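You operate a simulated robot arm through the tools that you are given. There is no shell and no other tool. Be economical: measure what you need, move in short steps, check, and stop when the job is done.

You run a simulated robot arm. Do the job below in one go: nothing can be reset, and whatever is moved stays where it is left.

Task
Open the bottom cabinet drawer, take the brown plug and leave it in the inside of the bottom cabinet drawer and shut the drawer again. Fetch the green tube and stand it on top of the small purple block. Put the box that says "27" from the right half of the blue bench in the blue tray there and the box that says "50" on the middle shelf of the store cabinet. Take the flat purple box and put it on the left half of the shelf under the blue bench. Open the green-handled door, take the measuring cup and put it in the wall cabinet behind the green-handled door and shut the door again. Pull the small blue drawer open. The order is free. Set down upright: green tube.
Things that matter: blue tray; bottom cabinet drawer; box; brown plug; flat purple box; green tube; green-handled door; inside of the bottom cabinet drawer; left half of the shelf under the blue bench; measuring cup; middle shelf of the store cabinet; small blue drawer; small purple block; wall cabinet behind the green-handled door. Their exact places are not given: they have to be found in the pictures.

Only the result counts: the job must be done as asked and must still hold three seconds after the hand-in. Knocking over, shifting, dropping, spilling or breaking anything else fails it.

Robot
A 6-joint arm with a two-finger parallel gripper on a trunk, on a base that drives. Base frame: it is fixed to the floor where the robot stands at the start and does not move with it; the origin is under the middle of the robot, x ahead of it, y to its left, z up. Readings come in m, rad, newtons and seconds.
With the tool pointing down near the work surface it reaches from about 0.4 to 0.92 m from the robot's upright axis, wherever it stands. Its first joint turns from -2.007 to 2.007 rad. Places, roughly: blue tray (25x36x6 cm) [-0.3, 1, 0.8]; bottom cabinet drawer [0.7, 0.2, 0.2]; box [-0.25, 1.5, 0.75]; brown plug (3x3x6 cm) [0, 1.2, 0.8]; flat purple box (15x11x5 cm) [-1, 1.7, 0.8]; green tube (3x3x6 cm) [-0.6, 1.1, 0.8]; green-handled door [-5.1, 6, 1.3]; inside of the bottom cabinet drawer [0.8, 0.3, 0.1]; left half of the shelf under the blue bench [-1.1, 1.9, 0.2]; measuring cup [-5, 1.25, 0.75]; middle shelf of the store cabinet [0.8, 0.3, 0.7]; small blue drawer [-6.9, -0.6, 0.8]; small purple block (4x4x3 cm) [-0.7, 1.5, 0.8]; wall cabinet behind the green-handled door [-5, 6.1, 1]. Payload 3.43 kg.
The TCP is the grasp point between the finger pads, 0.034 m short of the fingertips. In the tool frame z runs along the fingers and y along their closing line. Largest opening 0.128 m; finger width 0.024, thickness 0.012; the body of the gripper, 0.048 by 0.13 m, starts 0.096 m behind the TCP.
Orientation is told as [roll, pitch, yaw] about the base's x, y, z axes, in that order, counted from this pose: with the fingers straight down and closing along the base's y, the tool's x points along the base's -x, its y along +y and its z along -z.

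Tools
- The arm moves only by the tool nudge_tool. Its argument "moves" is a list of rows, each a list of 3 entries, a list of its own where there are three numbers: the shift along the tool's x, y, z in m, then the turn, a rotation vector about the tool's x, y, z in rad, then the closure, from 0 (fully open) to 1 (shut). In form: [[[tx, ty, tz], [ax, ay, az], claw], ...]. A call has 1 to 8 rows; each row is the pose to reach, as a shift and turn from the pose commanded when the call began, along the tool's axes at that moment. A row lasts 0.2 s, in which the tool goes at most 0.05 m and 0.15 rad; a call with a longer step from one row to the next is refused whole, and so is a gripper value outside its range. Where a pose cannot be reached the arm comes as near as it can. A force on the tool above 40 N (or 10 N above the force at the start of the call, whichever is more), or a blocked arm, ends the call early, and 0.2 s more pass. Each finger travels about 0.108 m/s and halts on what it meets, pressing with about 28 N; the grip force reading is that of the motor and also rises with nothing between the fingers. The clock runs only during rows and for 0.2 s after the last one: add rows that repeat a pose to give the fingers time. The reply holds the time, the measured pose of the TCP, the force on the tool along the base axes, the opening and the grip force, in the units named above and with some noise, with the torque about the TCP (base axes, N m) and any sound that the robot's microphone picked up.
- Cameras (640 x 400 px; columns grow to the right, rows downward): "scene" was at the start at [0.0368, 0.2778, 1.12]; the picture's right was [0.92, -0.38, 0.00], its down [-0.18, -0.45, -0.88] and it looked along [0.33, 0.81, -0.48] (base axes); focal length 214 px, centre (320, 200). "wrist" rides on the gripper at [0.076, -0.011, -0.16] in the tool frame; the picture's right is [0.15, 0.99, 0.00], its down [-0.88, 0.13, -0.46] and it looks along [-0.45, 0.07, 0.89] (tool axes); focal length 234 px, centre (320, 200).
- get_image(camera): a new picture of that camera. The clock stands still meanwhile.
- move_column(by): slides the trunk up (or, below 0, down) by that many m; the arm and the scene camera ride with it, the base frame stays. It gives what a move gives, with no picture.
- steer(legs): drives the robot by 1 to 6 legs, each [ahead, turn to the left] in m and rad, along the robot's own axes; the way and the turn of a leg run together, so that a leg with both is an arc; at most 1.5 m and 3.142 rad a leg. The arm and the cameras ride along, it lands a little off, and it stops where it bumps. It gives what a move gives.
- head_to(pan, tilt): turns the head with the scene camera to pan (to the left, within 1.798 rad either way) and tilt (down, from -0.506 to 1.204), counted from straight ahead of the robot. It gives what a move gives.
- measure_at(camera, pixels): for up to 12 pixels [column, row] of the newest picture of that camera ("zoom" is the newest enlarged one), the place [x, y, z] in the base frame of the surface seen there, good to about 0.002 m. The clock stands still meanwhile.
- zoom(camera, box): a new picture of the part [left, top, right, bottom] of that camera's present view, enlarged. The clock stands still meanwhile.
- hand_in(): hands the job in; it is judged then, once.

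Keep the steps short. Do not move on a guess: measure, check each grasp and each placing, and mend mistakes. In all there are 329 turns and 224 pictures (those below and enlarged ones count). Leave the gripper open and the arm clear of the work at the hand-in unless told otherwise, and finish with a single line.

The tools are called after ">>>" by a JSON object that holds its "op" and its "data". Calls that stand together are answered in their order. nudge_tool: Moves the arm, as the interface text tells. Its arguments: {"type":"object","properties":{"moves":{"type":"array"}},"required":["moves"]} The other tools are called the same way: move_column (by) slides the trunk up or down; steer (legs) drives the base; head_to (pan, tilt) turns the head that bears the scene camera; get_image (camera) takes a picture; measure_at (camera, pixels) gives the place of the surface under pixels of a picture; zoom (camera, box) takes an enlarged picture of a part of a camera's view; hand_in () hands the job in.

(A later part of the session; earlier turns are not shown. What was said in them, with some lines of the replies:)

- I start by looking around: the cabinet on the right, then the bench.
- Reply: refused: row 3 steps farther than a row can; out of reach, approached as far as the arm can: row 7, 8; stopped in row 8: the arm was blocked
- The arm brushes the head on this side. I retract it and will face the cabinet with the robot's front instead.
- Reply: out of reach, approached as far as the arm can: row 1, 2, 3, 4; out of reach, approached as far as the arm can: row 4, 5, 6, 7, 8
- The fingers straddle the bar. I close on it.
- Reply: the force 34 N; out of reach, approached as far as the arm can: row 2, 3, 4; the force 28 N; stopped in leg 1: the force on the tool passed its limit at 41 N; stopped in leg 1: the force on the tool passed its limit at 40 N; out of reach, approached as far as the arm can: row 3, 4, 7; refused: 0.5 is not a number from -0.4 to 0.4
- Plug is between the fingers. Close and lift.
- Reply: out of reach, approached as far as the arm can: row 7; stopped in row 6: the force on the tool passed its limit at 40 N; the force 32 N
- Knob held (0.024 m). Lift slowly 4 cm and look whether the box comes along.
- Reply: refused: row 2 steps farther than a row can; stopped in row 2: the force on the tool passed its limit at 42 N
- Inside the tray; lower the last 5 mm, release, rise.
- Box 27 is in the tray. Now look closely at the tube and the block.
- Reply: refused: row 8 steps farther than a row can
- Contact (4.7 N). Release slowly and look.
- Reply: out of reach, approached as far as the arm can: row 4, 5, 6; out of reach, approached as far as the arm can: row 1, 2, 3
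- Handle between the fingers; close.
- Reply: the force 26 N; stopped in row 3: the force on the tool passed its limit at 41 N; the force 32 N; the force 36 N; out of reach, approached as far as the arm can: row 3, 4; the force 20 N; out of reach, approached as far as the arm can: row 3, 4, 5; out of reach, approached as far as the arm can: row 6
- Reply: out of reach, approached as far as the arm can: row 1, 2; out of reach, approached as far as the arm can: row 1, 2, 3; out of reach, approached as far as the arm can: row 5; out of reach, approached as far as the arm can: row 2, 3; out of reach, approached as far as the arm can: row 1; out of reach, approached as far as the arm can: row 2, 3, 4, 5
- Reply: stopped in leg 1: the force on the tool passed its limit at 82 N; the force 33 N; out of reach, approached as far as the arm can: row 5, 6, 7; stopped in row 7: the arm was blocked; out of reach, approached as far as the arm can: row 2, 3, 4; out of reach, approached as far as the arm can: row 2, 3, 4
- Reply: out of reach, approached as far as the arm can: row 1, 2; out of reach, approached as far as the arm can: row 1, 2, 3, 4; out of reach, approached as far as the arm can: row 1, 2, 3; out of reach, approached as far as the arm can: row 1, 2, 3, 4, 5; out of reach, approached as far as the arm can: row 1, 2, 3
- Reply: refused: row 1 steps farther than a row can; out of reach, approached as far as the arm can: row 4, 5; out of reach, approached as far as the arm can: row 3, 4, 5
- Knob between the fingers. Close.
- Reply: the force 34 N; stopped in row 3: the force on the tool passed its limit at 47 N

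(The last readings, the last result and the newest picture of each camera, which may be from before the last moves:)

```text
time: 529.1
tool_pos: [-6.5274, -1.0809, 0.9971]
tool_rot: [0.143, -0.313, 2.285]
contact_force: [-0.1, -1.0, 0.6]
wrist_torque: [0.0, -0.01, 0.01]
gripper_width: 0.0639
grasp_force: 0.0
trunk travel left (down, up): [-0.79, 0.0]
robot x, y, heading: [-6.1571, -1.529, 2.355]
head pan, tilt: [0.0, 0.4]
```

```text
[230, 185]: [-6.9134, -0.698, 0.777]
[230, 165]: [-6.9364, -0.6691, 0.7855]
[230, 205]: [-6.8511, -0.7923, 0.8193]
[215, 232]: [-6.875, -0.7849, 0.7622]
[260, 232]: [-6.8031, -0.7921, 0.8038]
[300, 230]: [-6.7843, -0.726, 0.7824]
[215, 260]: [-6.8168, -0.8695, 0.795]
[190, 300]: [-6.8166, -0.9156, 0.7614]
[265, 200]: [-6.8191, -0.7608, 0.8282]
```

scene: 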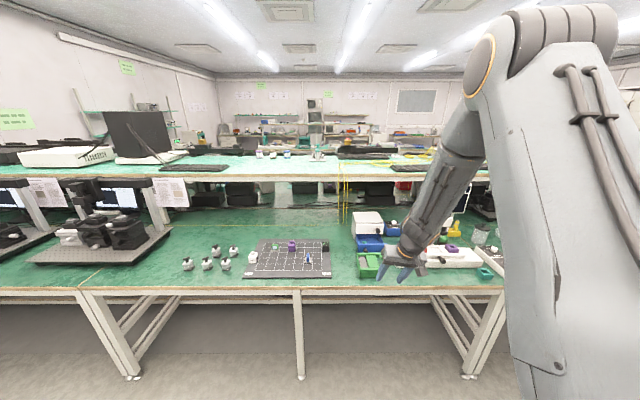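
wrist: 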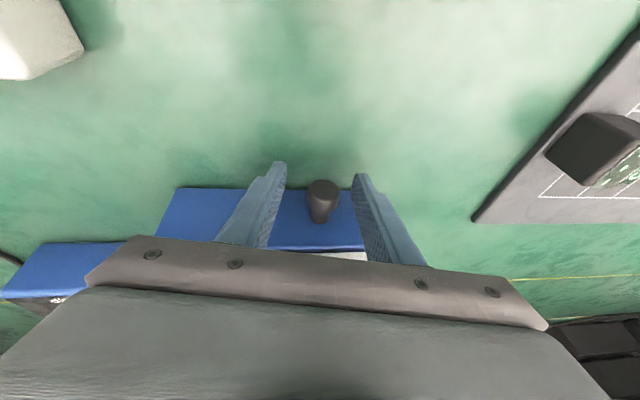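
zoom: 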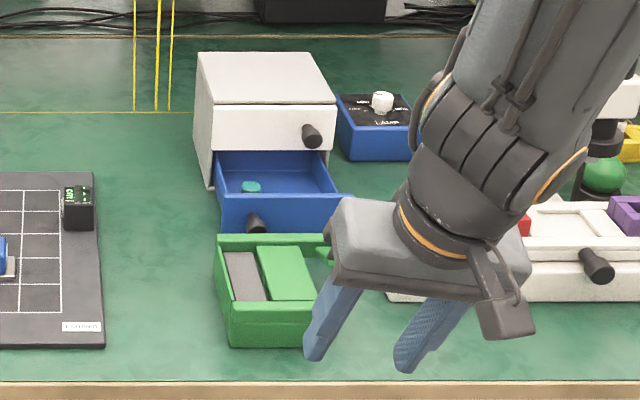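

>>> {"op": "nudge_tool", "data": {"moves": [[[0, 0, -0.02], [0, 0, 0], 0.2], [[0, 0, -0.04], [0, 0, 0], 0.0], [[0, 0, -0.04], [0, 0, 0], 0.0], [[0, 0, -0.04], [0, 0, 0], 0.0]]}}

>>> {"op": "hand_in", "data": {}}

```text
time: 530.1
tool_pos: [-6.5153, -1.0869, 1.036]
tool_rot: [0.141, -0.314, 2.286]
contact_force: [0.6, 0.5, -0.7]
wrist_torque: [0.02, -0.02, 0.01]
gripper_width: 0.1279
grasp_force: 0.2
trunk travel left (down, up): [-0.79, 0.0]
robot x, y, heading: [-6.1604, -1.5317, 2.355]
head pan, tilt: [0.0, 0.4]
```

```text
The job is handed in.
```

All tasks were carried out and handed in: plug shut in the bottom cabinet drawer, tube upright on the purple block, box 27 in the tray, box 50 on the middle shelf, flat purple box on the left half of the under-bench shelf, measuring cup in the wall cabinet with the green-handled door shut, and the small blue drawer pulled out about 10 cm, where it stopped.
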